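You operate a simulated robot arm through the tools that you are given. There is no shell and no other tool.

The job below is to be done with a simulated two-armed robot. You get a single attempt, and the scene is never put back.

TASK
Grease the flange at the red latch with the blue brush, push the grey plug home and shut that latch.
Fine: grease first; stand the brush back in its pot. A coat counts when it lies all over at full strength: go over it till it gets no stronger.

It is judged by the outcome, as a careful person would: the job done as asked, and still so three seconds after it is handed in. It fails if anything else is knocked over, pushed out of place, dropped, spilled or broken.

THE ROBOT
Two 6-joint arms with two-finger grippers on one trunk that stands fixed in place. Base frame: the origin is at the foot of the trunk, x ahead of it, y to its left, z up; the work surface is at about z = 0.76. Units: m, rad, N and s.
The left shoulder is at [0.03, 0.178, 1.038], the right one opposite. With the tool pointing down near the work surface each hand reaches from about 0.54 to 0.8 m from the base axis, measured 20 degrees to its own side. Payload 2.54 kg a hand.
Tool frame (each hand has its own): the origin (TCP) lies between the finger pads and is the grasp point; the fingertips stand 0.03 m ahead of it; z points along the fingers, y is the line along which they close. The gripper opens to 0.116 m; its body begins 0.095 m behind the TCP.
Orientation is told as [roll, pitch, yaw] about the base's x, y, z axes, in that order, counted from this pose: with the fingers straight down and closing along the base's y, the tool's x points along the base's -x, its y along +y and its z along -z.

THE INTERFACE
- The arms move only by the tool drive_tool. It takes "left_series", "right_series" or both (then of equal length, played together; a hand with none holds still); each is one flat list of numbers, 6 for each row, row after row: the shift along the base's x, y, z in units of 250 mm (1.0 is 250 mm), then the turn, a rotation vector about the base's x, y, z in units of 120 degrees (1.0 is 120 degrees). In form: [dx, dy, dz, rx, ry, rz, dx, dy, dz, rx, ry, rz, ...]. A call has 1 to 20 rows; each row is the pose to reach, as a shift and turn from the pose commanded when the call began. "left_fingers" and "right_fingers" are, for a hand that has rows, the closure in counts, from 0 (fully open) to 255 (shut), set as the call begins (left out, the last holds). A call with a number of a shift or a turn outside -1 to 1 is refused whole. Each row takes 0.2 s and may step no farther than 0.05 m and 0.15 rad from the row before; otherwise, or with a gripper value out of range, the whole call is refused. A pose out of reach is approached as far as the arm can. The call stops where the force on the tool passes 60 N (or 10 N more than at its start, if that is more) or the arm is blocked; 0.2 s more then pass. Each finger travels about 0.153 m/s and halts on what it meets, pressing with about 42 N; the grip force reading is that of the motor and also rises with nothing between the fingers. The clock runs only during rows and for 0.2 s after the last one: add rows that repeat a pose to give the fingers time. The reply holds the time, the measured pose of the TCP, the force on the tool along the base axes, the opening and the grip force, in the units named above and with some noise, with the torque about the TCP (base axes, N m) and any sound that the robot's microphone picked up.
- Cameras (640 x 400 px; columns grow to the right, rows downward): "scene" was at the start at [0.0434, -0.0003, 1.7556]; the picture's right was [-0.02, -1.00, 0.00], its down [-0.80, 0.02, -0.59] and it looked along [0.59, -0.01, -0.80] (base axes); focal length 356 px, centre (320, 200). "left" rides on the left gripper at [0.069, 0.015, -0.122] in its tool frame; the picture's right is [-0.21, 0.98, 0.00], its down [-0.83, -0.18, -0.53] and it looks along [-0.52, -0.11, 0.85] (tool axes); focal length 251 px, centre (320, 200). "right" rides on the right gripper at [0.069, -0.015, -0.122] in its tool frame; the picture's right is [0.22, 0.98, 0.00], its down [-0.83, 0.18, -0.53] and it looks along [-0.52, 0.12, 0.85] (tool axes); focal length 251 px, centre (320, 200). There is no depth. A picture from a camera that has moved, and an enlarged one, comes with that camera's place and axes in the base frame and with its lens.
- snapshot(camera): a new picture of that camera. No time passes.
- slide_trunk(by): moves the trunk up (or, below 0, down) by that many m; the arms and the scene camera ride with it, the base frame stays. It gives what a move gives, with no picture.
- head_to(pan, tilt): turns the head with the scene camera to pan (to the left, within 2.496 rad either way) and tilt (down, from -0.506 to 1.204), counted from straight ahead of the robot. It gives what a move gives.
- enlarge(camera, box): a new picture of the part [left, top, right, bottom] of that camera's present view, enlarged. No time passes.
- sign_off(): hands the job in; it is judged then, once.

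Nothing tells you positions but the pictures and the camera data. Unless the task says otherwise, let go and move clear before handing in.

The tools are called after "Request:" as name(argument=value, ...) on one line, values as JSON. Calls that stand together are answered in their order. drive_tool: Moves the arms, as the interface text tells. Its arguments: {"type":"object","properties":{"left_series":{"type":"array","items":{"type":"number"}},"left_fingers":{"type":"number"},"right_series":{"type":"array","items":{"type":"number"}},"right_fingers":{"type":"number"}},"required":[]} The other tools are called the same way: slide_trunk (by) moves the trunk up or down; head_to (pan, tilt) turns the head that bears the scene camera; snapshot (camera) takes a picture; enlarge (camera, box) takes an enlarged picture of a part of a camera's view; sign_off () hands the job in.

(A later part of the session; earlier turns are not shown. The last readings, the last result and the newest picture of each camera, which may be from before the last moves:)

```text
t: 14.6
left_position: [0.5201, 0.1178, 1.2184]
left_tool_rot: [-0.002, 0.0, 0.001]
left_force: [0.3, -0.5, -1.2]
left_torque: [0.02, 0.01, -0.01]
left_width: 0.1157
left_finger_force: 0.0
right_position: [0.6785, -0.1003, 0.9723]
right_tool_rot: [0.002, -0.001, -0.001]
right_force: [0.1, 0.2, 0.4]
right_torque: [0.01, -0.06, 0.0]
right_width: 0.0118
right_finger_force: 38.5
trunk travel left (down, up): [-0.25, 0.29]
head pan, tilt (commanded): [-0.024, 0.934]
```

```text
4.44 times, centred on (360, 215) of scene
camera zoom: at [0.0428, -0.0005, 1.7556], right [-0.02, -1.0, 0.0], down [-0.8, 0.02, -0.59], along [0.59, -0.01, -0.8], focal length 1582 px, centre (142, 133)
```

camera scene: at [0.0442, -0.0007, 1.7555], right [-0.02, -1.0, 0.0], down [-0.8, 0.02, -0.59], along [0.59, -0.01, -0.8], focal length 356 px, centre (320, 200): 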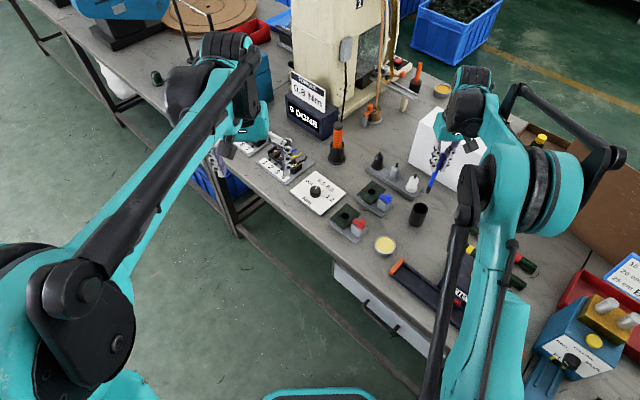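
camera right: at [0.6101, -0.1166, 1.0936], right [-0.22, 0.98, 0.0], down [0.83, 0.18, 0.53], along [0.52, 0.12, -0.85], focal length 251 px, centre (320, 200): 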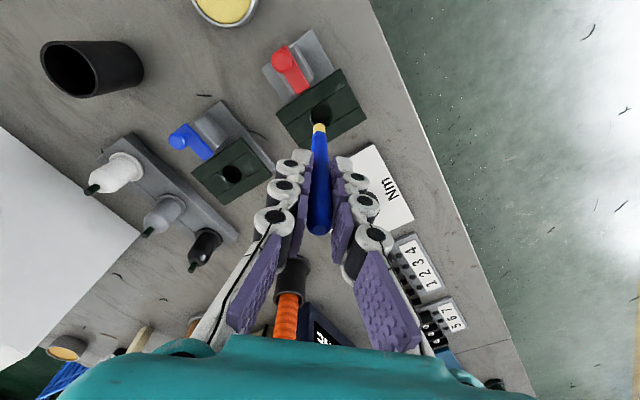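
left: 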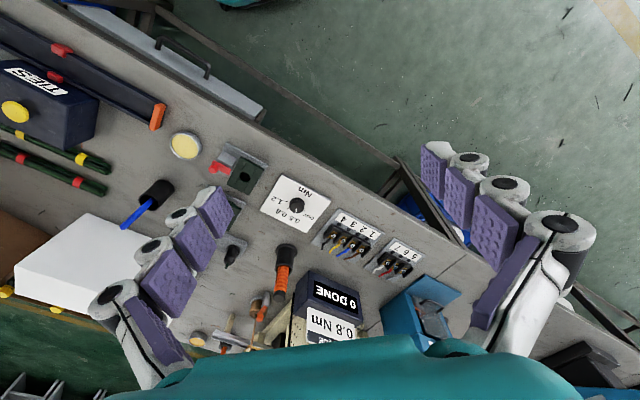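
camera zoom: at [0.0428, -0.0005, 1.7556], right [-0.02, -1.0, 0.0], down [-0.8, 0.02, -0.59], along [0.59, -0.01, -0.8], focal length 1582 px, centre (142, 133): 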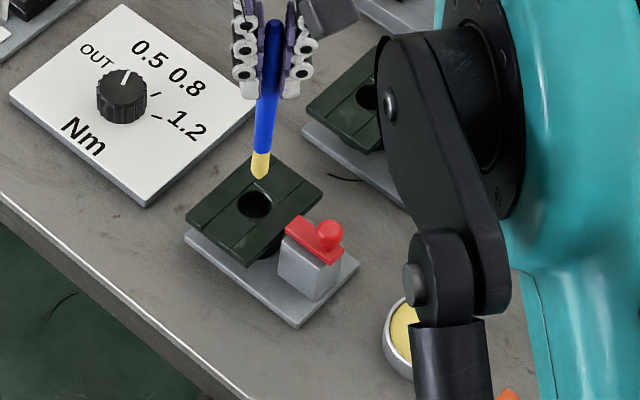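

The loaded tip hangs about 0.131 m below the TCP, over the middle of the flange, and the tin hasn't moved. I'll shift off the hole and feel for contact near the flange's far-left part.

Request:
drive_tool(right_series=[-0.02, 0.065, -0.04, 0, 0, 0, -0.041, 0.13, -0.08, 0, 0, 0, -0.041, 0.13, -0.12, 0, 0, 0, -0.041, 0.13, -0.14, 0, 0, 0, -0.041, 0.13, -0.14, 0, 0, 0], right_fingers=255)

Request:
enlarge(camera="left", box=[190, 130, 260, 200])

Request:
enlarge(camera="scene", box=[330, 190, 390, 250])

```text
t: 15.8
left_position: [0.5169, 0.1182, 1.2189]
left_tool_rot: [0.0, -0.004, 0.0]
left_force: [0.6, -0.5, -0.1]
left_torque: [-0.01, -0.03, 0.01]
left_width: 0.116
left_finger_force: 0.0
right_position: [0.6653, -0.0663, 0.9392]
right_tool_rot: [0.0, -0.001, 0.001]
right_force: [0.1, -0.7, 36.3]
right_torque: [-0.03, -0.14, -0.04]
right_width: 0.0115
right_finger_force: 38.5
trunk travel left (down, up): [-0.25, 0.29]
head pan, tilt (commanded): [-0.024, 0.934]
```

```text
5.71 times, centred on (225, 165) of left
camera zoom: at [0.4482, 0.1342, 1.3407], right [0.21, 0.98, 0.0], down [0.82, -0.18, 0.54], along [0.52, -0.11, -0.84], focal length 1437 px, centre (863, 400)
```

zoom: 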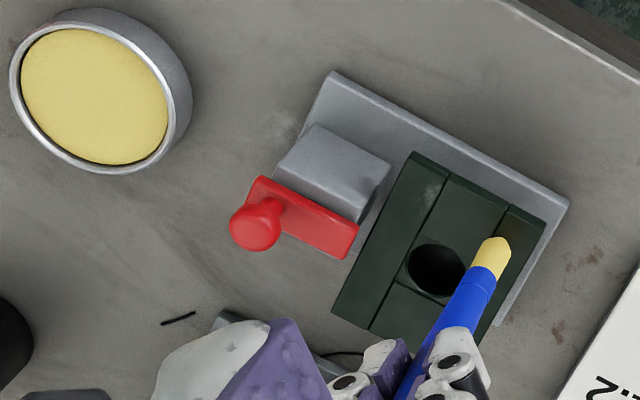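

```text
6.67 times, centred on (360, 220) of scene
camera zoom: at [0.0388, 0.0001, 1.7559], right [-0.02, -1.0, 0.0], down [-0.8, 0.02, -0.6], along [0.6, -0.01, -0.8], focal length 2373 px, centre (53, 67)
```

zoom: 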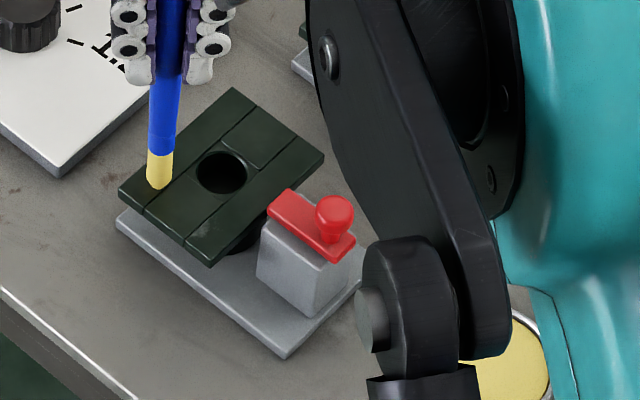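

Contact is at a commanded TCP of about z = 0.939. I'll ease the pressure and make one test stroke along the flange beside the hole to see how the coat takes.

Request:
drive_tool(right_series=[0, 0, 0.012, 0, 0, 0, -0.0214, 0.0211, 0.012, 0, 0, 0, 0.0142, -0.014, 0.012, 0, 0, 0, 0.0498, -0.0491, 0.012, 0, 0, 0, 0.0854, -0.0842, 0.012, 0, 0, 0, 0.121, -0.1193, 0.012, 0, 0, 0, 0.1566, -0.1544, 0.012, 0, 0, 0, 0.1922, -0.1895, 0.012, 0, 0, 0, 0.1922, -0.1895, 0.012, 0, 0, 0], right_fingers=255)

Request:
enlarge(camera="left", box=[190, 130, 260, 200])

Request:
enlarge(camera="scene", box=[330, 190, 390, 250])

```text
t: 17.8
left_position: [0.5193, 0.1191, 1.2183]
left_tool_rot: [0.001, 0.0, 0.0]
left_force: [-0.4, 0.4, -0.1]
left_torque: [0.02, -0.01, 0.0]
left_width: 0.1161
left_finger_force: 0.1
right_position: [0.7185, -0.1157, 0.9397]
right_tool_rot: [-0.001, 0.001, 0.0]
right_force: [0.2, 0.5, 0.0]
right_torque: [-0.02, -0.04, -0.01]
right_width: 0.0116
right_finger_force: 38.1
trunk travel left (down, up): [-0.25, 0.29]
head pan, tilt (commanded): [-0.024, 0.934]
```

```text
5.71 times, centred on (225, 165) of left
camera zoom: at [0.4515, 0.1343, 1.3392], right [0.21, 0.98, 0.0], down [0.83, -0.18, 0.53], along [0.52, -0.11, -0.85], focal length 1437 px, centre (863, 400)
```

zoom: 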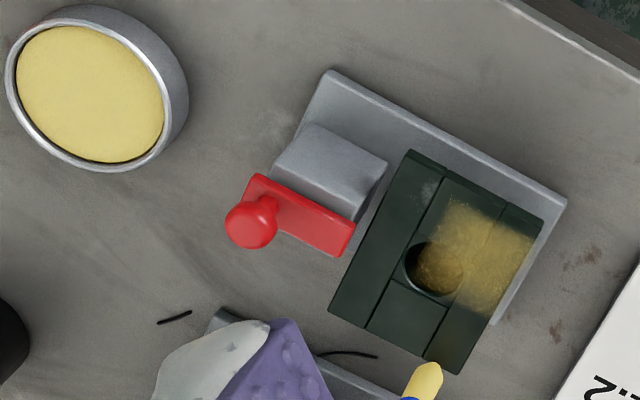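

```text
6.67 times, centred on (360, 220) of scene
camera zoom: at [0.0433, 0.0001, 1.7556], right [-0.02, -1.0, 0.0], down [-0.8, 0.02, -0.59], along [0.59, -0.01, -0.8], focal length 2373 px, centre (53, 67)
```

zoom: 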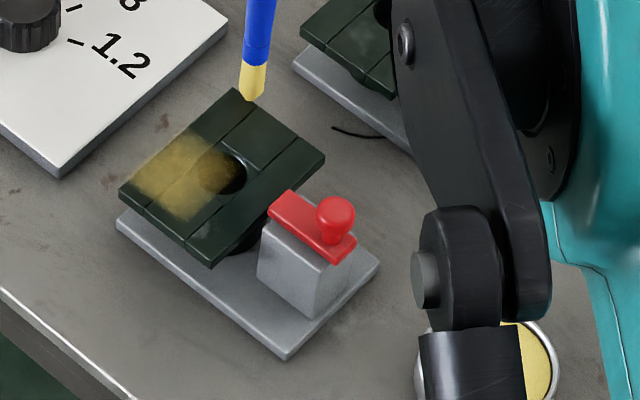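

One stroke left a wide, half-transparent patch on the left part, and contact was lost towards the end. I'll press about 1.5 mm lower and loop round the hole over all four sides.

Request:
drive_tool(right_series=[-0.01, 0.0098, -0.006, 0, 0, 0, -0.0437, -0.0244, -0.006, 0, 0, 0, -0.0774, -0.0586, -0.006, 0, 0, 0, -0.1083, -0.0899, -0.006, 0, 0, 0, -0.1424, -0.0562, -0.006, 0, 0, 0, -0.1766, -0.0225, -0.006, 0, 0, 0, -0.2108, 0.0112, -0.006, 0, 0, 0, -0.245, 0.0449, -0.006, 0, 0, 0, -0.2791, 0.0786, -0.006, 0, 0, 0, -0.3019, 0.1011, -0.006, 0, 0, 0, -0.2682, 0.1353, -0.006, 0, 0, 0, -0.2345, 0.1695, -0.006, 0, 0, 0, -0.198, 0.2065, -0.006, 0, 0, 0, -0.1639, 0.1728, -0.006, 0, 0, 0, -0.1297, 0.1391, -0.006, 0, 0, 0, -0.0955, 0.1054, -0.006, 0, 0, 0, -0.0613, 0.0717, -0.006, 0, 0, 0, -0.0272, 0.038, -0.006, 0, 0, 0], right_fingers=255)

Request:
enlarge(camera="left", box=[190, 130, 260, 200])

Request:
enlarge(camera="scene", box=[330, 190, 390, 250])

```text
t: 21.6
left_position: [0.5188, 0.1195, 1.2167]
left_tool_rot: [0.0, 0.0, 0.0]
left_force: [-0.9, 0.0, 0.4]
left_torque: [-0.01, 0.0, -0.03]
left_width: 0.116
left_finger_force: 0.0
right_position: [0.7104, -0.106, 0.9387]
right_tool_rot: [-0.001, -0.001, -0.001]
right_force: [-1.9, 2.7, 3.7]
right_torque: [0.26, 0.21, 0.0]
right_width: 0.0117
right_finger_force: 38.9
trunk travel left (down, up): [-0.25, 0.29]
head pan, tilt (commanded): [-0.024, 0.934]
```

```text
5.71 times, centred on (225, 165) of left
camera zoom: at [0.4511, 0.1341, 1.3394], right [0.21, 0.98, 0.0], down [0.83, -0.18, 0.53], along [0.52, -0.11, -0.85], focal length 1437 px, centre (863, 400)
```

zoom: 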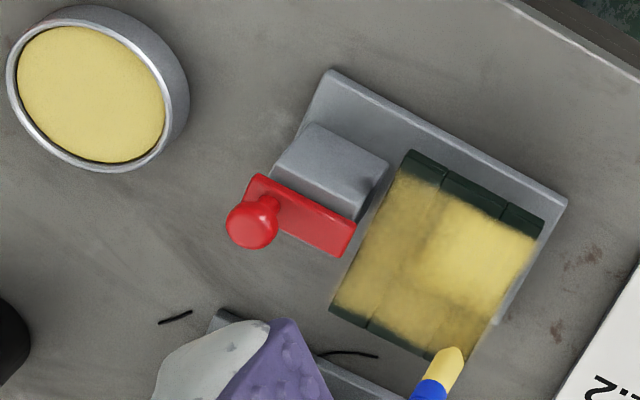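

```text
6.67 times, centred on (360, 220) of scene
camera zoom: at [0.0426, -0.0001, 1.7556], right [-0.02, -1.0, 0.0], down [-0.8, 0.02, -0.6], along [0.59, -0.01, -0.8], focal length 2373 px, centre (53, 67)
```

zoom: 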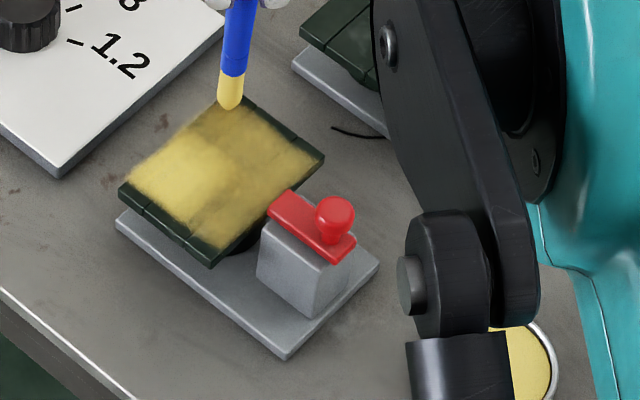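

The coat took over a square patch round the hole. It's stronger on the left than on the right, and there are bare strips at both ends of the plate. I'll make a second pass with lanes running right to the ends, to build strength and see whether those strips take grease.

Request:
drive_tool(right_series=[0.0396, -0.0111, -0.003, 0, 0, 0, -0.0002, 0.0282, -0.003, 0, 0, 0, -0.0401, 0.0676, -0.003, 0, 0, 0, -0.08, 0.1069, -0.003, 0, 0, 0, -0.1199, 0.1462, -0.003, 0, 0, 0, -0.1597, 0.1855, -0.003, 0, 0, 0, -0.1849, 0.1599, -0.003, 0, 0, 0, -0.1451, 0.1206, -0.003, 0, 0, 0, -0.1052, 0.0813, -0.003, 0, 0, 0, -0.0653, 0.042, -0.003, 0, 0, 0, -0.0254, 0.0026, -0.003, 0, 0, 0, 0.0144, -0.0367, -0.003, 0, 0, 0, -0.0277, -0.0738, -0.003, 0, 0, 0, -0.0643, -0.1164, -0.003, 0, 0, 0, -0.1041, -0.0771, -0.003, 0, 0, 0, -0.144, -0.0377, -0.003, 0, 0, 0, -0.1839, 0.0016, -0.003, 0, 0, 0, -0.2238, 0.0409, -0.003, 0, 0, 0, -0.2636, 0.0802, -0.003, 0, 0, 0], right_fingers=255)

Request:
enlarge(camera="left", box=[190, 130, 260, 200])

Request:
enlarge(camera="scene", box=[330, 190, 390, 250])

```text
t: 25.6
left_position: [0.5187, 0.1194, 1.2174]
left_tool_rot: [0.0, -0.002, 0.0]
left_force: [0.4, -0.1, 0.2]
left_torque: [-0.04, -0.02, -0.02]
left_width: 0.1158
left_finger_force: 0.0
right_position: [0.643, -0.0858, 0.9371]
right_tool_rot: [0.001, -0.001, -0.001]
right_force: [3.4, -4.5, 18.5]
right_torque: [-0.8, -0.57, -0.05]
right_width: 0.0118
right_finger_force: 38.4
trunk travel left (down, up): [-0.25, 0.29]
head pan, tilt (commanded): [-0.024, 0.934]
```

```text
5.71 times, centred on (225, 165) of left
camera zoom: at [0.4504, 0.1338, 1.3397], right [0.21, 0.98, 0.0], down [0.83, -0.18, 0.53], along [0.52, -0.11, -0.84], focal length 1437 px, centre (863, 400)
```

zoom: 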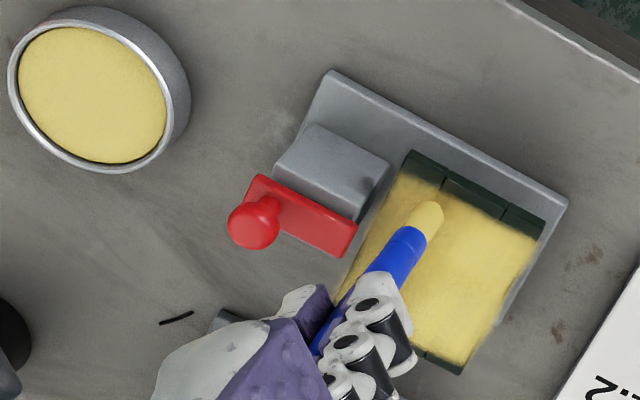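

```text
6.67 times, centred on (360, 220) of scene
camera zoom: at [0.0417, -0.0004, 1.7557], right [-0.02, -1.0, 0.0], down [-0.8, 0.02, -0.6], along [0.6, -0.01, -0.8], focal length 2373 px, centre (53, 67)
```

zoom: 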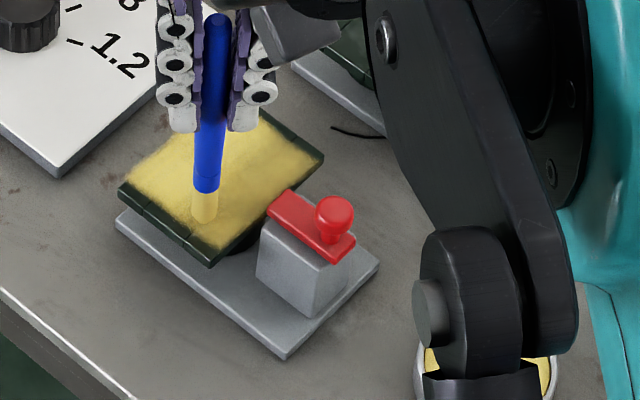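

The coat is now nearly even yellow over the central square. I'll make a third pass hugging all four edges to see whether the end strips accept grease and whether the coat still strengthens.

Request:
drive_tool(right_series=[-0.0225, -0.0228, 0, 0, 0, 0, -0.0339, -0.0116, 0, 0, 0, 0, -0.0002, 0.0226, 0, 0, 0, 0, 0.0335, 0.0568, 0, 0, 0, 0, 0.0672, 0.0909, 0, 0, 0, 0, 0.0982, 0.1166, 0, 0, 0, 0, 0.138, 0.0773, 0, 0, 0, 0, 0.1779, 0.038, 0, 0, 0, 0, 0.2178, -0.0013, 0, 0, 0, 0, 0.2576, -0.0406, 0, 0, 0, 0, 0.2975, -0.0799, 0, 0, 0, 0, 0.3119, -0.1053, 0, 0, 0, 0, 0.2782, -0.1394, 0, 0, 0, 0, 0.2445, -0.1736, 0, 0, 0, 0, 0.2108, -0.2078, 0, 0, 0, 0, 0.1769, -0.225, 0, 0, 0, 0, 0.137, -0.1857, 0, 0, 0, 0, 0.0972, -0.1463, 0, 0, 0, 0, 0.0573, -0.107, 0, 0, 0, 0, 0.0174, -0.0677, 0, 0, 0, 0], right_fingers=255)

Request:
enlarge(camera="left", box=[190, 130, 260, 200])

Request:
enlarge(camera="scene", box=[330, 190, 390, 250])

```text
t: 29.8
left_position: [0.5192, 0.1194, 1.2178]
left_tool_rot: [0.001, 0.0, 0.0]
left_force: [0.0, -0.2, -0.3]
left_torque: [0.03, 0.0, -0.03]
left_width: 0.1159
left_finger_force: 0.0
right_position: [0.6483, -0.1017, 0.9379]
right_tool_rot: [0.0, 0.0, 0.002]
right_force: [-0.2, 1.0, -0.8]
right_torque: [-0.03, -0.04, 0.02]
right_width: 0.0113
right_finger_force: 38.8
trunk travel left (down, up): [-0.25, 0.29]
head pan, tilt (commanded): [-0.024, 0.934]
```

```text
5.71 times, centred on (225, 165) of left
camera zoom: at [0.4511, 0.1348, 1.3393], right [0.21, 0.98, 0.0], down [0.83, -0.18, 0.53], along [0.52, -0.11, -0.85], focal length 1437 px, centre (863, 400)
```

zoom: 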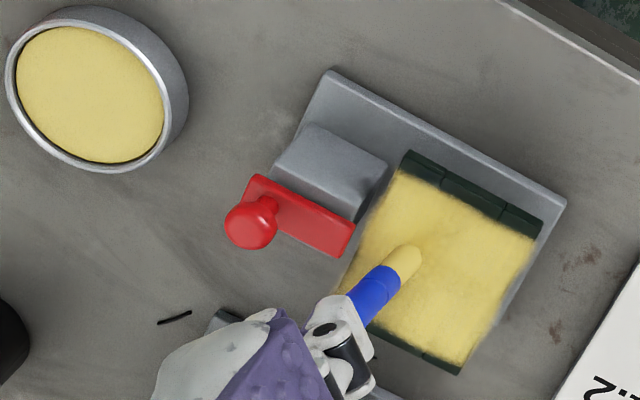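

```text
6.67 times, centred on (360, 220) of scene
camera zoom: at [0.0428, 0.0009, 1.7556], right [-0.02, -1.0, 0.0], down [-0.8, 0.02, -0.59], along [0.59, -0.02, -0.8], focal length 2373 px, centre (53, 67)
```

zoom: 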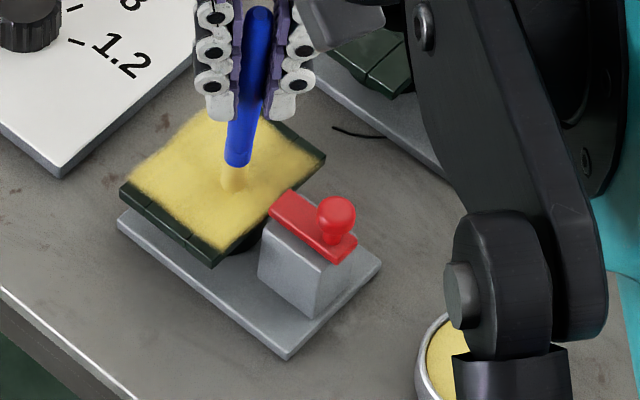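

The coat is now even and looks strong. The bare strips at the two ends take no grease at all, so they lie outside the coated area. The brush seems to have pivoted in the grip, so I'll lift off and check its tilt and the coat.

Request:
drive_tool(right_series=[0, 0, 0.08, 0, 0, 0, 0, 0, 0.2, 0, 0, 0, -0.08, -0.08, 0.36, 0, 0, 0, -0.16, -0.2, 0.44, 0, 0, 0, -0.16, -0.2, 0.44, 0, 0, 0], right_fingers=255)

Request:
snapshot(camera="right")

Request:
enlarge(camera="left", box=[150, 110, 270, 230])

Request:
enlarge(camera="scene", box=[310, 140, 430, 260])

```text
t: 31.0
left_position: [0.5198, 0.1206, 1.2175]
left_tool_rot: [-0.002, -0.001, 0.0]
left_force: [-0.2, -0.5, -0.9]
left_torque: [0.0, 0.02, -0.02]
left_width: 0.1163
left_finger_force: 0.1
right_position: [0.6058, -0.1505, 1.0481]
right_tool_rot: [-0.001, 0.0, 0.0]
right_force: [0.7, 0.7, -0.3]
right_torque: [-0.03, 0.03, -0.01]
right_width: 0.0115
right_finger_force: 38.7
trunk travel left (down, up): [-0.25, 0.29]
head pan, tilt (commanded): [-0.024, 0.934]
```

```text
taken
camera right: at [0.5385, -0.1665, 1.1692], right [-0.22, 0.98, 0.0], down [0.83, 0.18, 0.53], along [0.52, 0.11, -0.85], focal length 251 px, centre (320, 200)
```

right: 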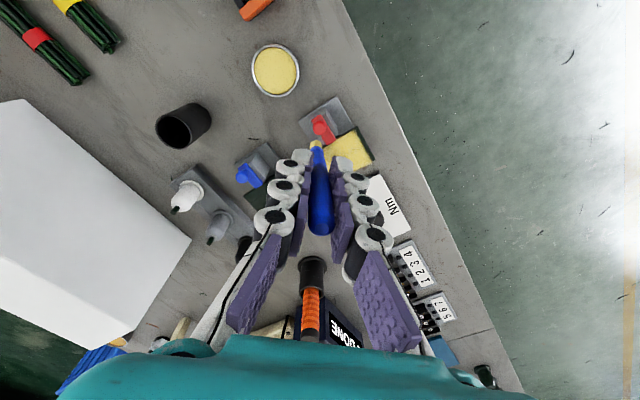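

```text
3.33 times, centred on (210, 170) of left
camera zoom: at [0.4524, 0.1347, 1.3388], right [0.21, 0.98, 0.0], down [0.83, -0.18, 0.53], along [0.52, -0.11, -0.85], focal length 838 px, centre (687, 300)
```

zoom: 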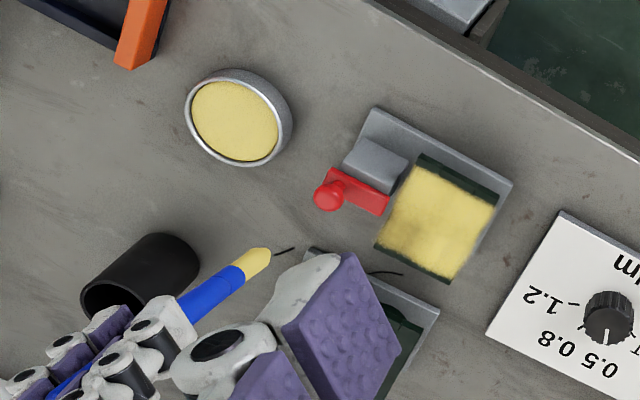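

```text
3.33 times, centred on (370, 200) of scene
camera zoom: at [0.0444, 0.0006, 1.7555], right [-0.02, -1.0, 0.0], down [-0.8, 0.02, -0.59], along [0.59, -0.02, -0.8], focal length 1187 px, centre (153, 200)
```

zoom: 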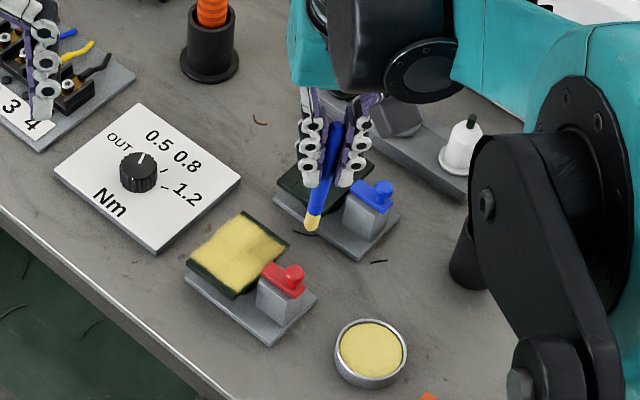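

The brush has pivoted about 8° forward in the fingers, so I'll compensate with the tool angle. First I'll inspect the coat closely.

Request:
enlarge(camera="left", box=[200, 140, 250, 190])

Request:
enlarge(camera="scene", box=[335, 195, 385, 245])

Request:
enlarge(camera="right", box=[290, 120, 390, 220])

```text
8.00 times, centred on (225, 165) of left
camera zoom: at [0.4524, 0.1347, 1.3388], right [0.21, 0.98, 0.0], down [0.83, -0.18, 0.53], along [0.52, -0.11, -0.85], focal length 2012 px, centre (1080, 480)
```

zoom: 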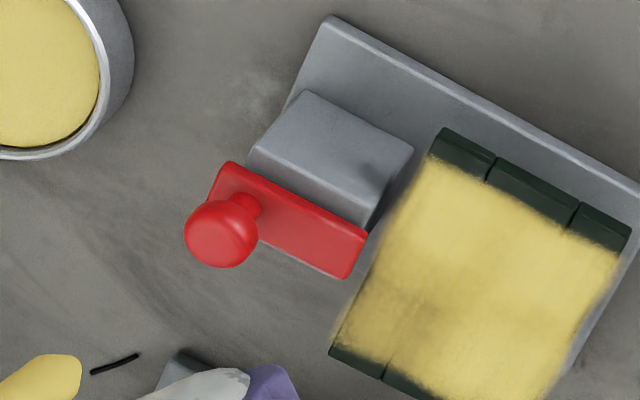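

```text
8.00 times, centred on (360, 220) of scene
camera zoom: at [0.0444, 0.0006, 1.7555], right [-0.02, -1.0, 0.0], down [-0.8, 0.02, -0.59], along [0.59, -0.02, -0.8], focal length 2848 px, centre (0, 40)
```

zoom: 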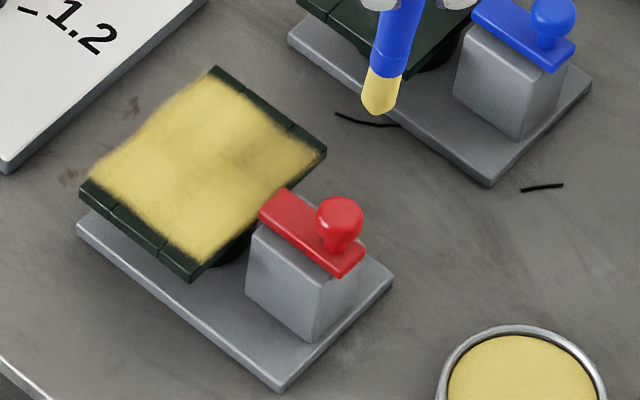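

```text
4.00 times, centred on (340, 170) of right
camera zoom: at [0.5385, -0.1665, 1.1692], right [-0.22, 0.98, 0.0], down [0.83, 0.18, 0.53], along [0.52, 0.11, -0.85], focal length 1006 px, centre (240, 320)
```

zoom: 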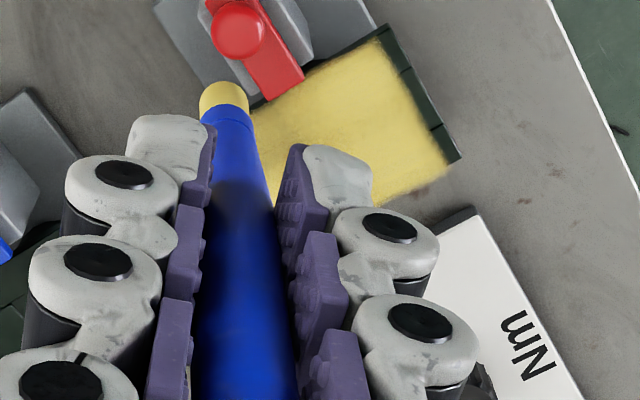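

The coat is nearly full, with a slightly weaker area on the right side by the latch. I'll turn the tool 8.3° so the brush hangs vertical again, and come back over that corner for another pass.

Request:
drive_tool(right_series=[0.108, 0.02, 0, 0, 0.035, 0, 0.216, 0.04, -0.04, 0, 0.069, 0, 0.325, 0.06, -0.16, 0, 0.069, 0, 0.325, 0.06, -0.304, 0, 0.069, 0, 0.325, 0.06, -0.4, 0, 0.069, 0, 0.325, 0.06, -0.4, 0, 0.069, 0], right_fingers=255)

Request:
snapshot(camera="right")

Request:
enlarge(camera="left", box=[190, 130, 260, 200])

Request:
enlarge(camera="scene", box=[330, 170, 410, 250])

```text
t: 32.4
left_position: [0.5202, 0.1192, 1.2183]
left_tool_rot: [0.001, 0.0, 0.0]
left_force: [-0.8, -0.4, -0.2]
left_torque: [-0.03, -0.03, -0.03]
left_width: 0.1161
left_finger_force: 0.1
right_position: [0.69, -0.1369, 0.9462]
right_tool_rot: [0.0, 0.145, 0.0]
right_force: [-0.2, -1.2, -0.9]
right_torque: [0.02, -0.03, -0.01]
right_width: 0.0114
right_finger_force: 38.2
trunk travel left (down, up): [-0.25, 0.29]
head pan, tilt (commanded): [-0.024, 0.934]
```

```text
taken
camera right: at [0.6385, -0.1533, 1.0758], right [-0.21, 0.98, 0.03], down [0.89, 0.18, 0.41], along [0.39, 0.11, -0.91], focal length 251 px, centre (320, 200)
```

right: 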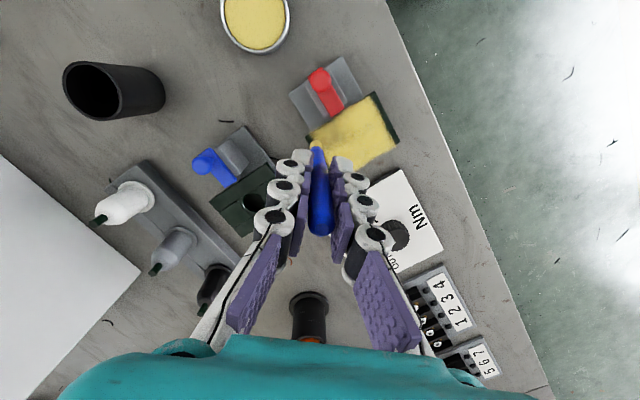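

```text
5.71 times, centred on (225, 165) of left
camera zoom: at [0.4514, 0.134, 1.3393], right [0.21, 0.98, 0.0], down [0.83, -0.18, 0.53], along [0.52, -0.11, -0.85], focal length 1437 px, centre (863, 400)
```

zoom: 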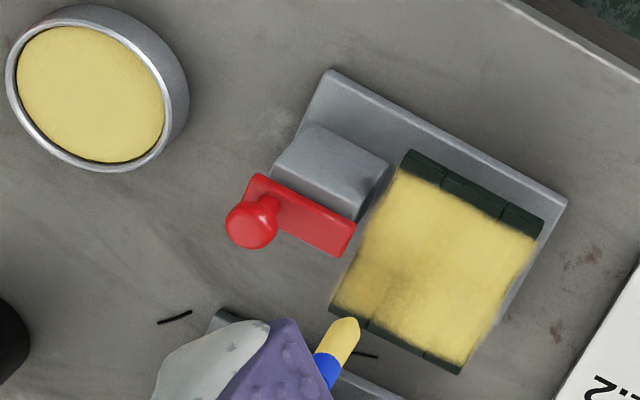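

```text
5.00 times, centred on (370, 210) of scene
camera zoom: at [0.0431, -0.0002, 1.7556], right [-0.02, -1.0, 0.0], down [-0.8, 0.02, -0.59], along [0.59, -0.01, -0.8], focal length 1780 px, centre (70, 150)
```

zoom: 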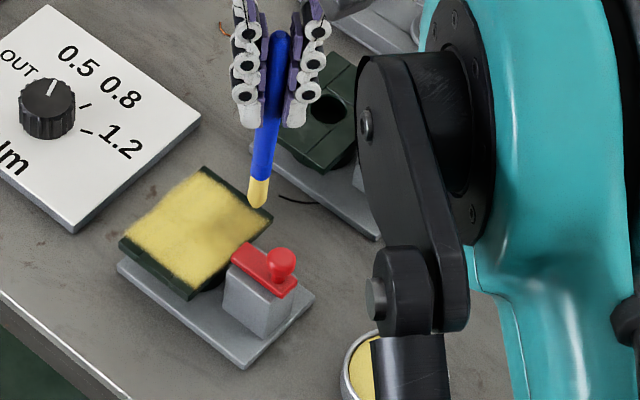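

The tip is vertical again and just above the right corner by the latch. I'll do a light pass along the latch-side lanes.

Request:
drive_tool(right_series=[0, 0, -0.034, 0, 0, 0, -0.0387, 0.0382, -0.034, 0, 0, 0, -0.0775, 0.0764, -0.034, 0, 0, 0, -0.1162, 0.1146, -0.034, 0, 0, 0, -0.1549, 0.1528, -0.034, 0, 0, 0, -0.1937, 0.1909, -0.034, 0, 0, 0, -0.1811, 0.2037, -0.034, 0, 0, 0, -0.1423, 0.1656, -0.034, 0, 0, 0, -0.1036, 0.1274, -0.034, 0, 0, 0, -0.0649, 0.0892, -0.034, 0, 0, 0, -0.0261, 0.051, -0.034, 0, 0, 0, 0.0126, 0.0128, -0.034, 0, 0, 0, 0.0477, 0.0597, -0.034, 0, 0, 0, 0.0192, 0.0878, -0.034, 0, 0, 0, 0.0941, 0.0954, -0.034, 0, 0, 0], right_fingers=255)

Request:
enlarge(camera="left", box=[200, 140, 250, 190])

Request:
enlarge(camera="scene", box=[330, 190, 390, 250])

```text
t: 35.6
left_position: [0.5201, 0.1175, 1.2172]
left_tool_rot: [0.001, 0.001, 0.0]
left_force: [0.0, 0.2, 0.2]
left_torque: [-0.03, 0.02, 0.0]
left_width: 0.1161
left_finger_force: 0.0
right_position: [0.7148, -0.1141, 0.9368]
right_tool_rot: [-0.001, 0.145, 0.001]
right_force: [-1.1, -0.5, 2.5]
right_torque: [-0.11, 0.14, -0.03]
right_width: 0.0115
right_finger_force: 38.5
trunk travel left (down, up): [-0.25, 0.29]
head pan, tilt (commanded): [-0.024, 0.934]
```

```text
8.00 times, centred on (225, 165) of left
camera zoom: at [0.4521, 0.1341, 1.3391], right [0.21, 0.98, 0.0], down [0.83, -0.18, 0.53], along [0.52, -0.11, -0.85], focal length 2012 px, centre (1080, 480)
```

zoom: 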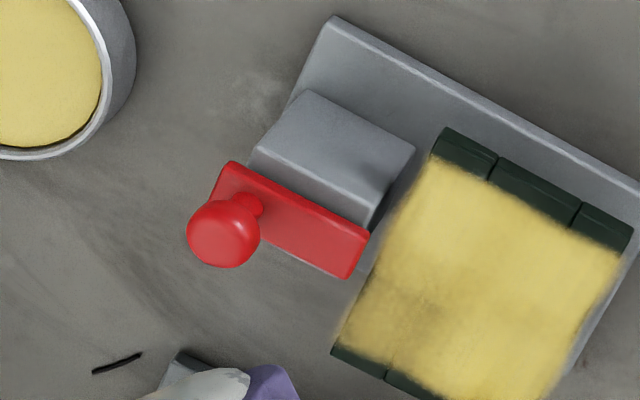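

```text
6.67 times, centred on (360, 220) of scene
camera zoom: at [0.0439, 0.0, 1.7556], right [-0.03, -1.0, 0.0], down [-0.8, 0.02, -0.59], along [0.59, -0.01, -0.8], focal length 2373 px, centre (53, 67)
```

zoom: 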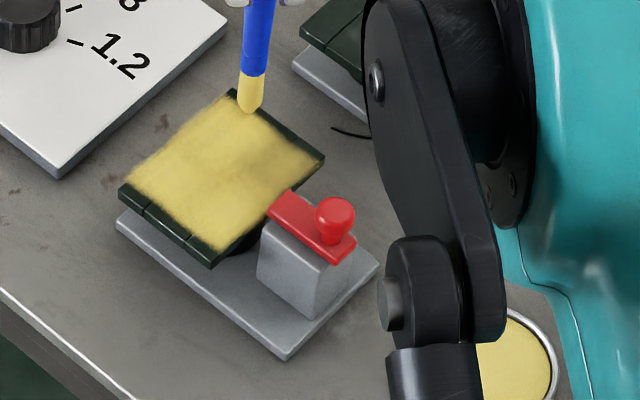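

The coat is close to even, with a small faint patch at the latch side. I'll do the far-side lanes and then work that patch with slightly firmer contact.

Request:
drive_tool(right_series=[-0.0387, 0.0382, -0.004, 0, 0, 0, -0.0775, 0.0764, -0.004, 0, 0, 0, -0.1162, 0.1146, -0.004, 0, 0, 0, -0.1549, 0.1528, -0.004, 0, 0, 0, -0.1937, 0.1909, -0.004, 0, 0, 0, -0.1754, 0.2094, -0.004, 0, 0, 0, -0.1366, 0.1713, -0.004, 0, 0, 0, -0.0979, 0.1331, -0.004, 0, 0, 0, -0.0592, 0.0949, -0.004, 0, 0, 0, -0.0204, 0.0567, -0.004, 0, 0, 0, 0.0183, 0.0185, -0.004, 0, 0, 0, -0.0407, -0.0413, -0.004, 0, 0, 0, -0.0744, -0.0755, -0.004, 0, 0, 0, -0.1029, -0.0474, -0.004, 0, 0, 0, -0.1483, -0.0364, -0.004, 0, 0, 0, -0.1767, -0.0084, -0.004, 0, 0, 0, -0.1595, -0.0478, -0.004, 0, 0, 0, -0.1253, -0.0815, -0.004, 0, 0, 0, -0.1312, -0.042, -0.004, 0, 0, 0], right_fingers=255)

Request:
enlarge(camera="left", box=[200, 140, 250, 190])

Request:
enlarge(camera="scene", box=[330, 190, 390, 250])

```text
t: 39.6
left_position: [0.519, 0.1184, 1.2181]
left_tool_rot: [-0.001, -0.001, -0.001]
left_force: [0.0, 0.5, -0.2]
left_torque: [-0.03, 0.03, -0.02]
left_width: 0.1157
left_finger_force: 0.1
right_position: [0.6806, -0.1242, 0.9381]
right_tool_rot: [0.0, 0.143, 0.002]
right_force: [0.2, -0.3, -0.5]
right_torque: [0.01, 0.01, 0.0]
right_width: 0.0115
right_finger_force: 38.5
trunk travel left (down, up): [-0.25, 0.29]
head pan, tilt (commanded): [-0.024, 0.934]
```

```text
8.00 times, centred on (225, 165) of left
camera zoom: at [0.4515, 0.1346, 1.3392], right [0.21, 0.98, 0.0], down [0.83, -0.18, 0.53], along [0.52, -0.11, -0.85], focal length 2012 px, centre (1080, 480)
```

zoom: 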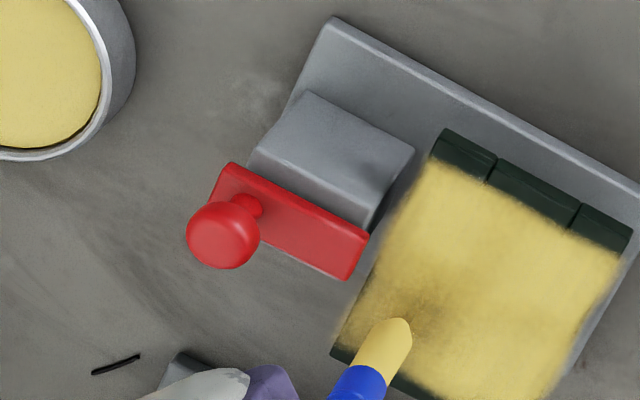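

```text
6.67 times, centred on (360, 220) of scene
camera zoom: at [0.0432, 0.0006, 1.7556], right [-0.02, -1.0, 0.0], down [-0.8, 0.02, -0.59], along [0.59, -0.02, -0.8], focal length 2373 px, centre (53, 67)
```

zoom: 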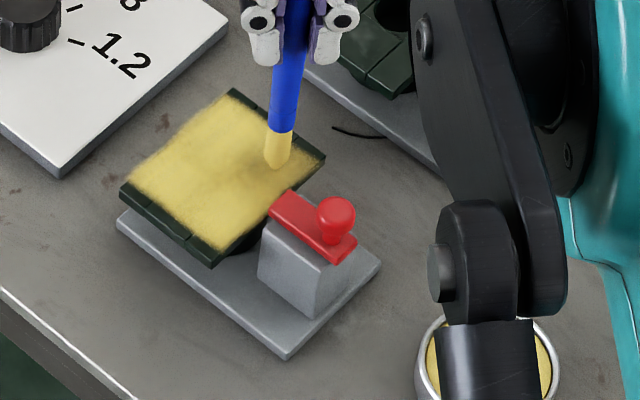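

The tip wasn't quite touching at this corner, since the force was about zero. I'll press 2 mm lower and scrub the faint patch.

Request:
drive_tool(right_series=[0, 0, -0.008, 0, 0, 0, 0.0285, -0.0281, -0.008, 0, 0, 0, -0.0054, -0.0283, -0.008, 0, 0, 0, -0.0396, 0.0054, -0.008, 0, 0, 0, -0.0342, 0.0337, -0.008, 0, 0, 0, 0, 0, -0.008, 0, 0, 0, 0.0396, -0.0054, -0.008, 0, 0, 0, 0.0679, 0.0005, -0.008, 0, 0, 0, -0.017, 0.0055, -0.008, 0, 0, 0, -0.017, 0.0055, -0.008, 0, 0, 0], right_fingers=255)

Request:
enlarge(camera="left", box=[200, 140, 250, 190])

Request:
enlarge(camera="scene", box=[330, 190, 390, 250])

```text
t: 41.8
left_position: [0.5186, 0.1185, 1.2167]
left_tool_rot: [-0.001, 0.0, -0.001]
left_force: [0.1, 0.3, 0.5]
left_torque: [-0.01, -0.01, 0.01]
left_width: 0.1162
left_finger_force: 0.0
right_position: [0.6747, -0.1231, 0.9361]
right_tool_rot: [-0.001, 0.144, 0.002]
right_force: [-1.9, 0.6, 3.1]
right_torque: [-0.01, 0.19, 0.01]
right_width: 0.0116
right_finger_force: 38.8
trunk travel left (down, up): [-0.25, 0.29]
head pan, tilt (commanded): [-0.024, 0.934]
```

```text
8.00 times, centred on (225, 165) of left
camera zoom: at [0.4514, 0.1341, 1.3393], right [0.21, 0.98, 0.0], down [0.83, -0.18, 0.53], along [0.52, -0.11, -0.85], focal length 2012 px, centre (1080, 480)
```

zoom: 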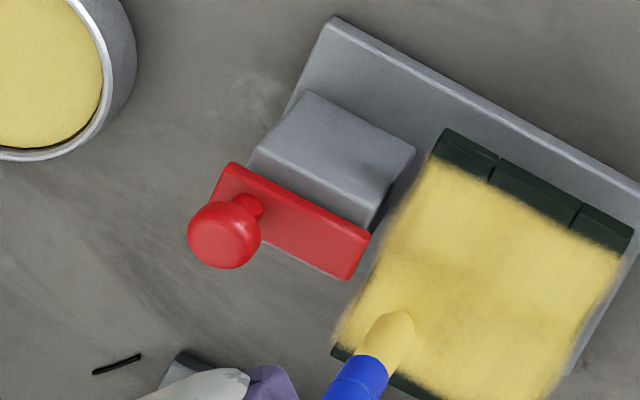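

```text
6.67 times, centred on (360, 220) of scene
camera zoom: at [0.0431, -0.0001, 1.7555], right [-0.02, -1.0, 0.0], down [-0.8, 0.02, -0.59], along [0.59, -0.01, -0.8], focal length 2373 px, centre (53, 67)
```

zoom: 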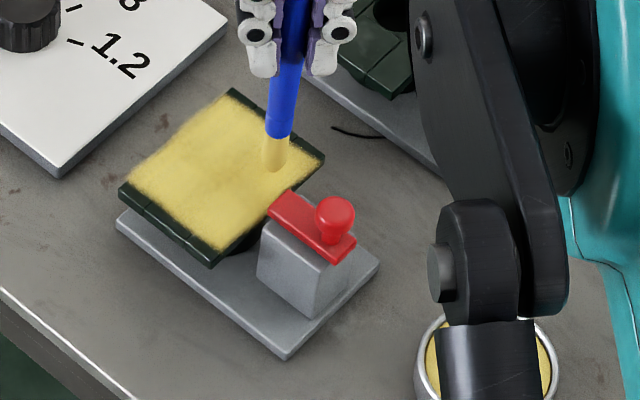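

The faint patch has filled in and the coat looks even. I'll run one more full loop with good contact, to confirm it gets no stronger.

Request:
drive_tool(right_series=[0.0458, -0.0676, 0.002, 0, 0, 0, 0.0059, -0.0282, 0.003, 0, 0, 0, -0.034, 0.0111, 0.004, 0, 0, 0, -0.0739, 0.0504, 0.006, 0, 0, 0, -0.1137, 0.0897, 0.007, 0, 0, 0, -0.1479, 0.1234, 0.008, 0, 0, 0, -0.1085, 0.152, 0.008, 0, 0, 0, -0.0577, 0.1693, 0.008, 0, 0, 0, -0.0525, 0.2202, 0.008, 0, 0, 0, -0.0188, 0.2544, 0.008, 0, 0, 0, 0.0211, 0.2151, 0.007, 0, 0, 0, 0.0609, 0.1758, 0.006, 0, 0, 0, 0.1008, 0.1364, 0.004, 0, 0, 0, 0.1407, 0.0971, 0.003, 0, 0, 0, 0.1749, 0.0634, 0.002, 0, 0, 0, 0.1412, 0.0292, 0.002, 0, 0, 0, 0.0847, 0.0176, 0.002, 0, 0, 0, 0.0795, -0.0334, 0.002, 0, 0, 0, 0.0284, -0.0168, 0.002, 0, 0, 0, -0.0329, 0.0464, 0.004, 0, 0, 0], right_fingers=255)

Request:
enlarge(camera="left", box=[200, 140, 250, 190])

Request:
enlarge(camera="scene", box=[330, 190, 390, 250])

```text
t: 46.0
left_position: [0.519, 0.1191, 1.2172]
left_tool_rot: [0.001, 0.0, 0.002]
left_force: [-0.3, -0.9, 0.1]
left_torque: [-0.02, 0.0, 0.01]
left_width: 0.1161
left_finger_force: 0.0
right_position: [0.6675, -0.1108, 0.9373]
right_tool_rot: [-0.001, 0.144, 0.001]
right_force: [-1.0, -0.4, -0.1]
right_torque: [0.01, -0.01, 0.01]
right_width: 0.0118
right_finger_force: 38.1
trunk travel left (down, up): [-0.25, 0.29]
head pan, tilt (commanded): [-0.024, 0.934]
```

```text
8.00 times, centred on (225, 165) of left
camera zoom: at [0.4514, 0.1344, 1.3393], right [0.21, 0.98, 0.0], down [0.83, -0.18, 0.53], along [0.52, -0.11, -0.85], focal length 2012 px, centre (1080, 480)
```

zoom: 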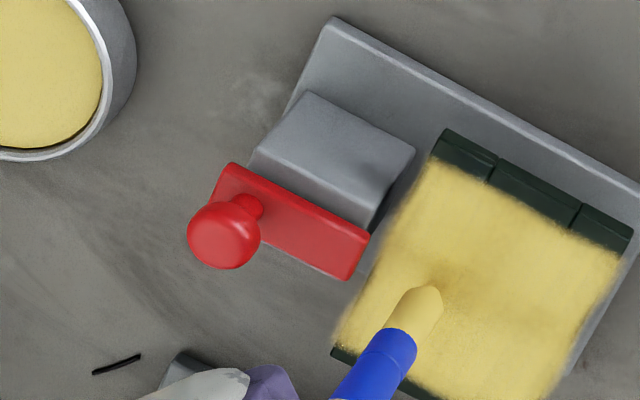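

```text
6.67 times, centred on (360, 220) of scene
camera zoom: at [0.0431, 0.0003, 1.7556], right [-0.02, -1.0, 0.0], down [-0.8, 0.02, -0.59], along [0.59, -0.01, -0.8], focal length 2373 px, centre (53, 67)
```

zoom: 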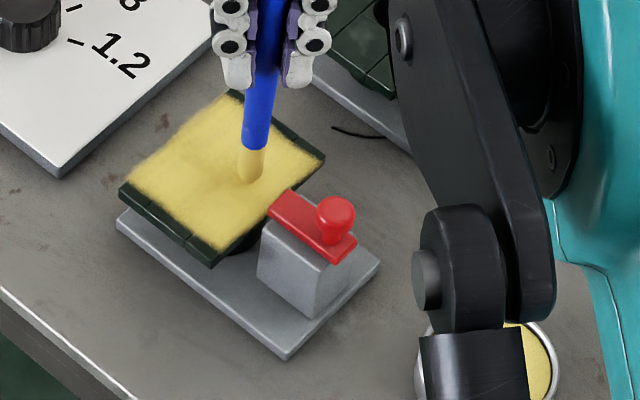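

The loop changed little. I'll lift the brush clear and compare the whole coat at high zoom.

Request:
drive_tool(right_series=[0, 0, 0.06, 0, 0, 0, 0, 0, 0.2, 0, 0, 0, -0.06, -0.1, 0.36, 0, 0, 0, -0.2, -0.24, 0.44, 0, 0, 0, -0.24, -0.3, 0.44, 0, 0, 0], right_fingers=255)

Request:
enlarge(camera="left", box=[210, 145, 245, 185])

Request:
enlarge(camera="scene", box=[338, 198, 378, 238])

Request:
snapshot(camera="right")

```text
refused: row 4 steps farther than a row can; nothing moved
```

```text
10.00 times, centred on (228, 165) of left
camera zoom: at [0.4514, 0.1344, 1.3393], right [0.21, 0.98, 0.0], down [0.83, -0.18, 0.53], along [0.52, -0.11, -0.85], focal length 2514 px, centre (1245, 550)
```

zoom: 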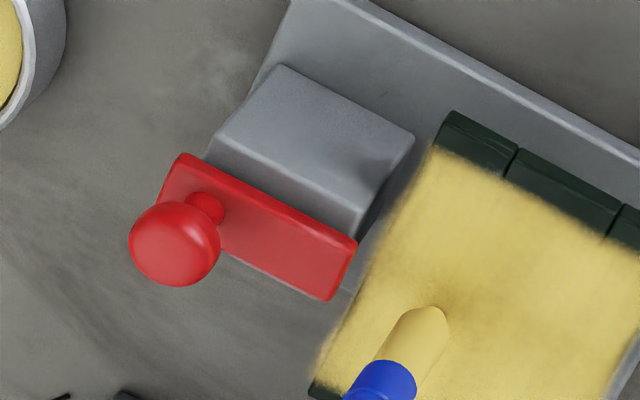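

```text
10.00 times, centred on (358, 218) of scene
camera zoom: at [0.0431, 0.0003, 1.7556], right [-0.02, -1.0, 0.0], down [-0.8, 0.02, -0.59], along [0.59, -0.01, -0.8], focal length 3560 px, centre (-60, 20)
```

zoom: 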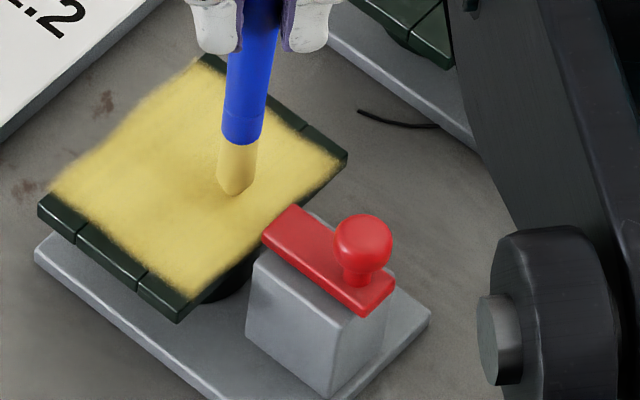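

```text
taken
camera right: at [0.6175, -0.1273, 1.0672], right [-0.21, 0.98, 0.03], down [0.89, 0.18, 0.41], along [0.39, 0.11, -0.91], focal length 251 px, centre (320, 200)
```

right: 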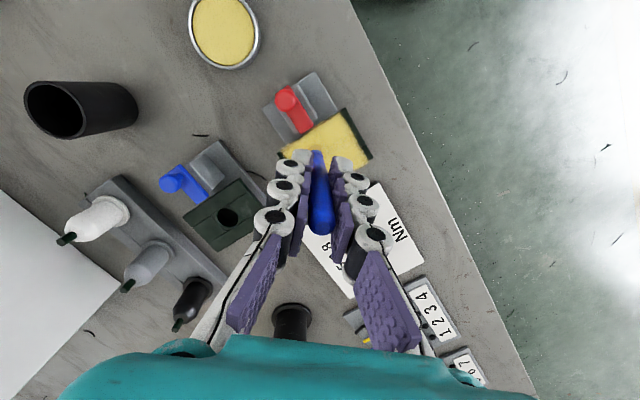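

That call was refused for one oversized step and nothing moved. I'll repeat the lift with smaller steps.

Request:
drive_tool(right_series=[0, 0, 0.06, 0, 0, 0, 0, 0, 0.2, 0, 0, 0, -0.06, -0.1, 0.3, 0, 0, 0, -0.14, -0.2, 0.4, 0, 0, 0, -0.24, -0.3, 0.44, 0, 0, 0, -0.24, -0.3, 0.44, 0, 0, 0], right_fingers=255)

Request:
enlarge(camera="left", box=[210, 145, 250, 190])

Request:
enlarge(camera="scene", box=[338, 198, 378, 238])

Request:
snapshot(camera="right")

```text
t: 47.4
left_position: [0.5223, 0.1188, 1.2161]
left_tool_rot: [-0.002, 0.0, -0.001]
left_force: [0.9, -0.2, 0.0]
left_torque: [-0.01, 0.03, 0.03]
left_width: 0.1159
left_finger_force: 0.0
right_position: [0.6071, -0.1857, 1.0465]
right_tool_rot: [0.0, 0.145, 0.002]
right_force: [0.3, 0.3, -1.0]
right_torque: [-0.04, 0.05, 0.03]
right_width: 0.0115
right_finger_force: 38.7
trunk travel left (down, up): [-0.25, 0.29]
head pan, tilt (commanded): [-0.024, 0.934]
```

```text
8.89 times, centred on (230, 168) of left
camera zoom: at [0.4525, 0.1347, 1.3388], right [0.21, 0.98, 0.0], down [0.83, -0.18, 0.53], along [0.52, -0.11, -0.85], focal length 2235 px, centre (1120, 489)
```

zoom: 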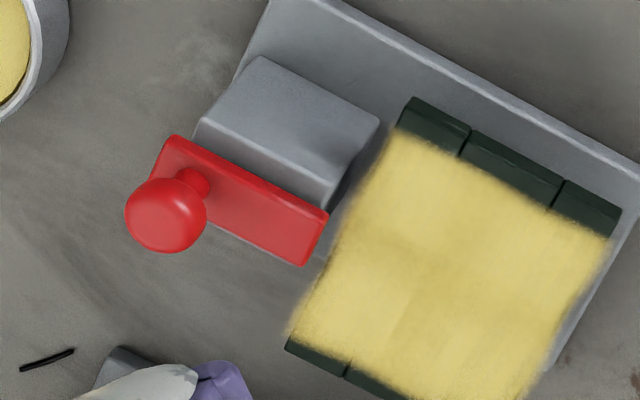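

```text
10.00 times, centred on (358, 218) of scene
camera zoom: at [0.0446, 0.0007, 1.7555], right [-0.02, -1.0, 0.0], down [-0.8, 0.02, -0.59], along [0.59, -0.02, -0.8], focal length 3560 px, centre (-60, 20)
```

zoom: 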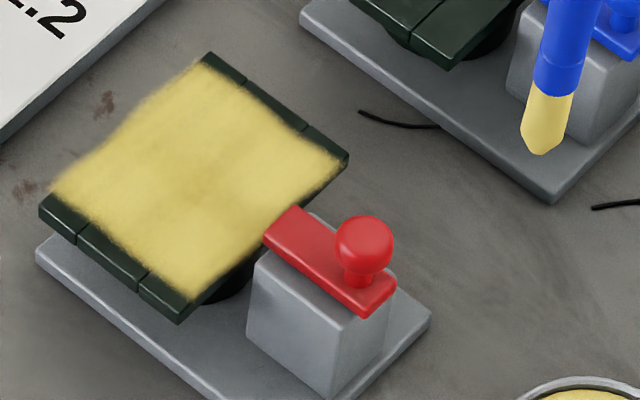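

```text
taken
camera right: at [0.5573, -0.2019, 1.1765], right [-0.21, 0.98, 0.03], down [0.89, 0.18, 0.41], along [0.39, 0.11, -0.91], focal length 251 px, centre (320, 200)
```

right: 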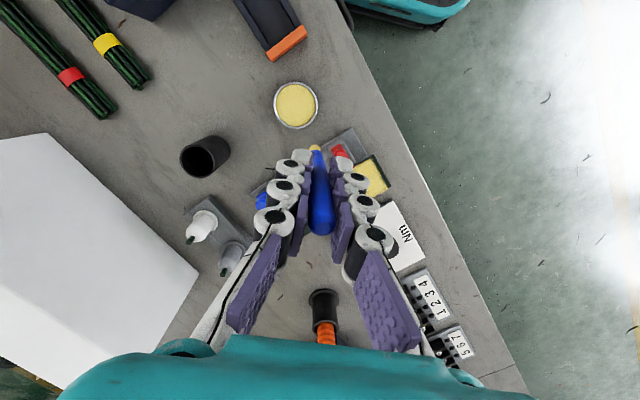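

The coat is uniformly opaque yellow now. Before one last confirming pass I'll measure the brush's current tilt in the grip.

Request:
enlarge(camera="right", box=[280, 130, 360, 250])

Request:
enlarge(camera="left", box=[140, 130, 220, 230])

Request:
enlarge(camera="scene", box=[370, 150, 440, 250])

```text
3.33 times, centred on (320, 190) of right
camera zoom: at [0.5573, -0.2019, 1.1765], right [-0.21, 0.98, 0.03], down [0.89, 0.18, 0.41], along [0.39, 0.11, -0.91], focal length 838 px, centre (320, 233)
```

zoom: 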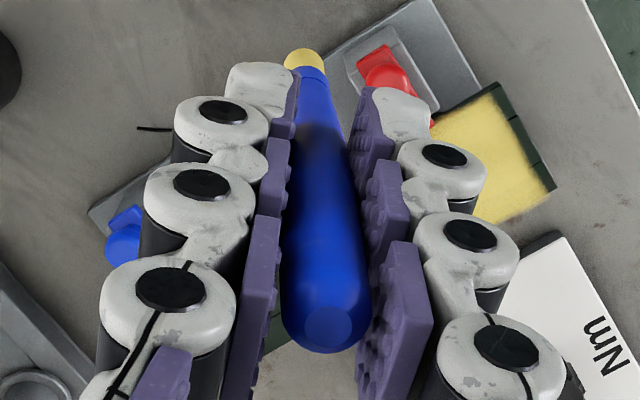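

```text
4.00 times, centred on (180, 180) of left
camera zoom: at [0.4525, 0.1347, 1.3388], right [0.21, 0.98, 0.0], down [0.83, -0.18, 0.53], along [0.52, -0.11, -0.85], focal length 1006 px, centre (880, 280)
```

zoom: 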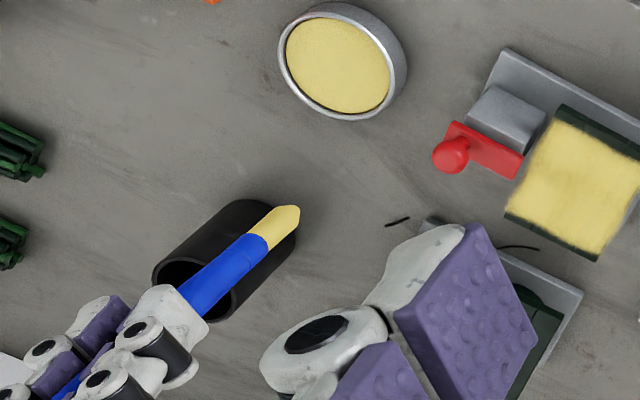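

```text
4.00 times, centred on (405, 200) of scene
camera zoom: at [0.0446, 0.0007, 1.7555], right [-0.02, -1.0, 0.0], down [-0.8, 0.02, -0.59], along [0.59, -0.02, -0.8], focal length 1424 px, centre (-20, 200)
```

zoom: 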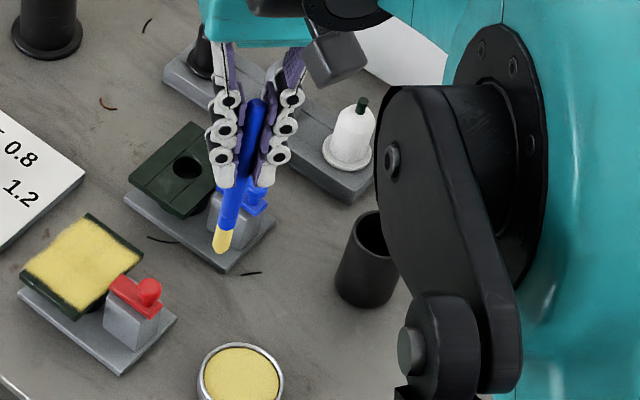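

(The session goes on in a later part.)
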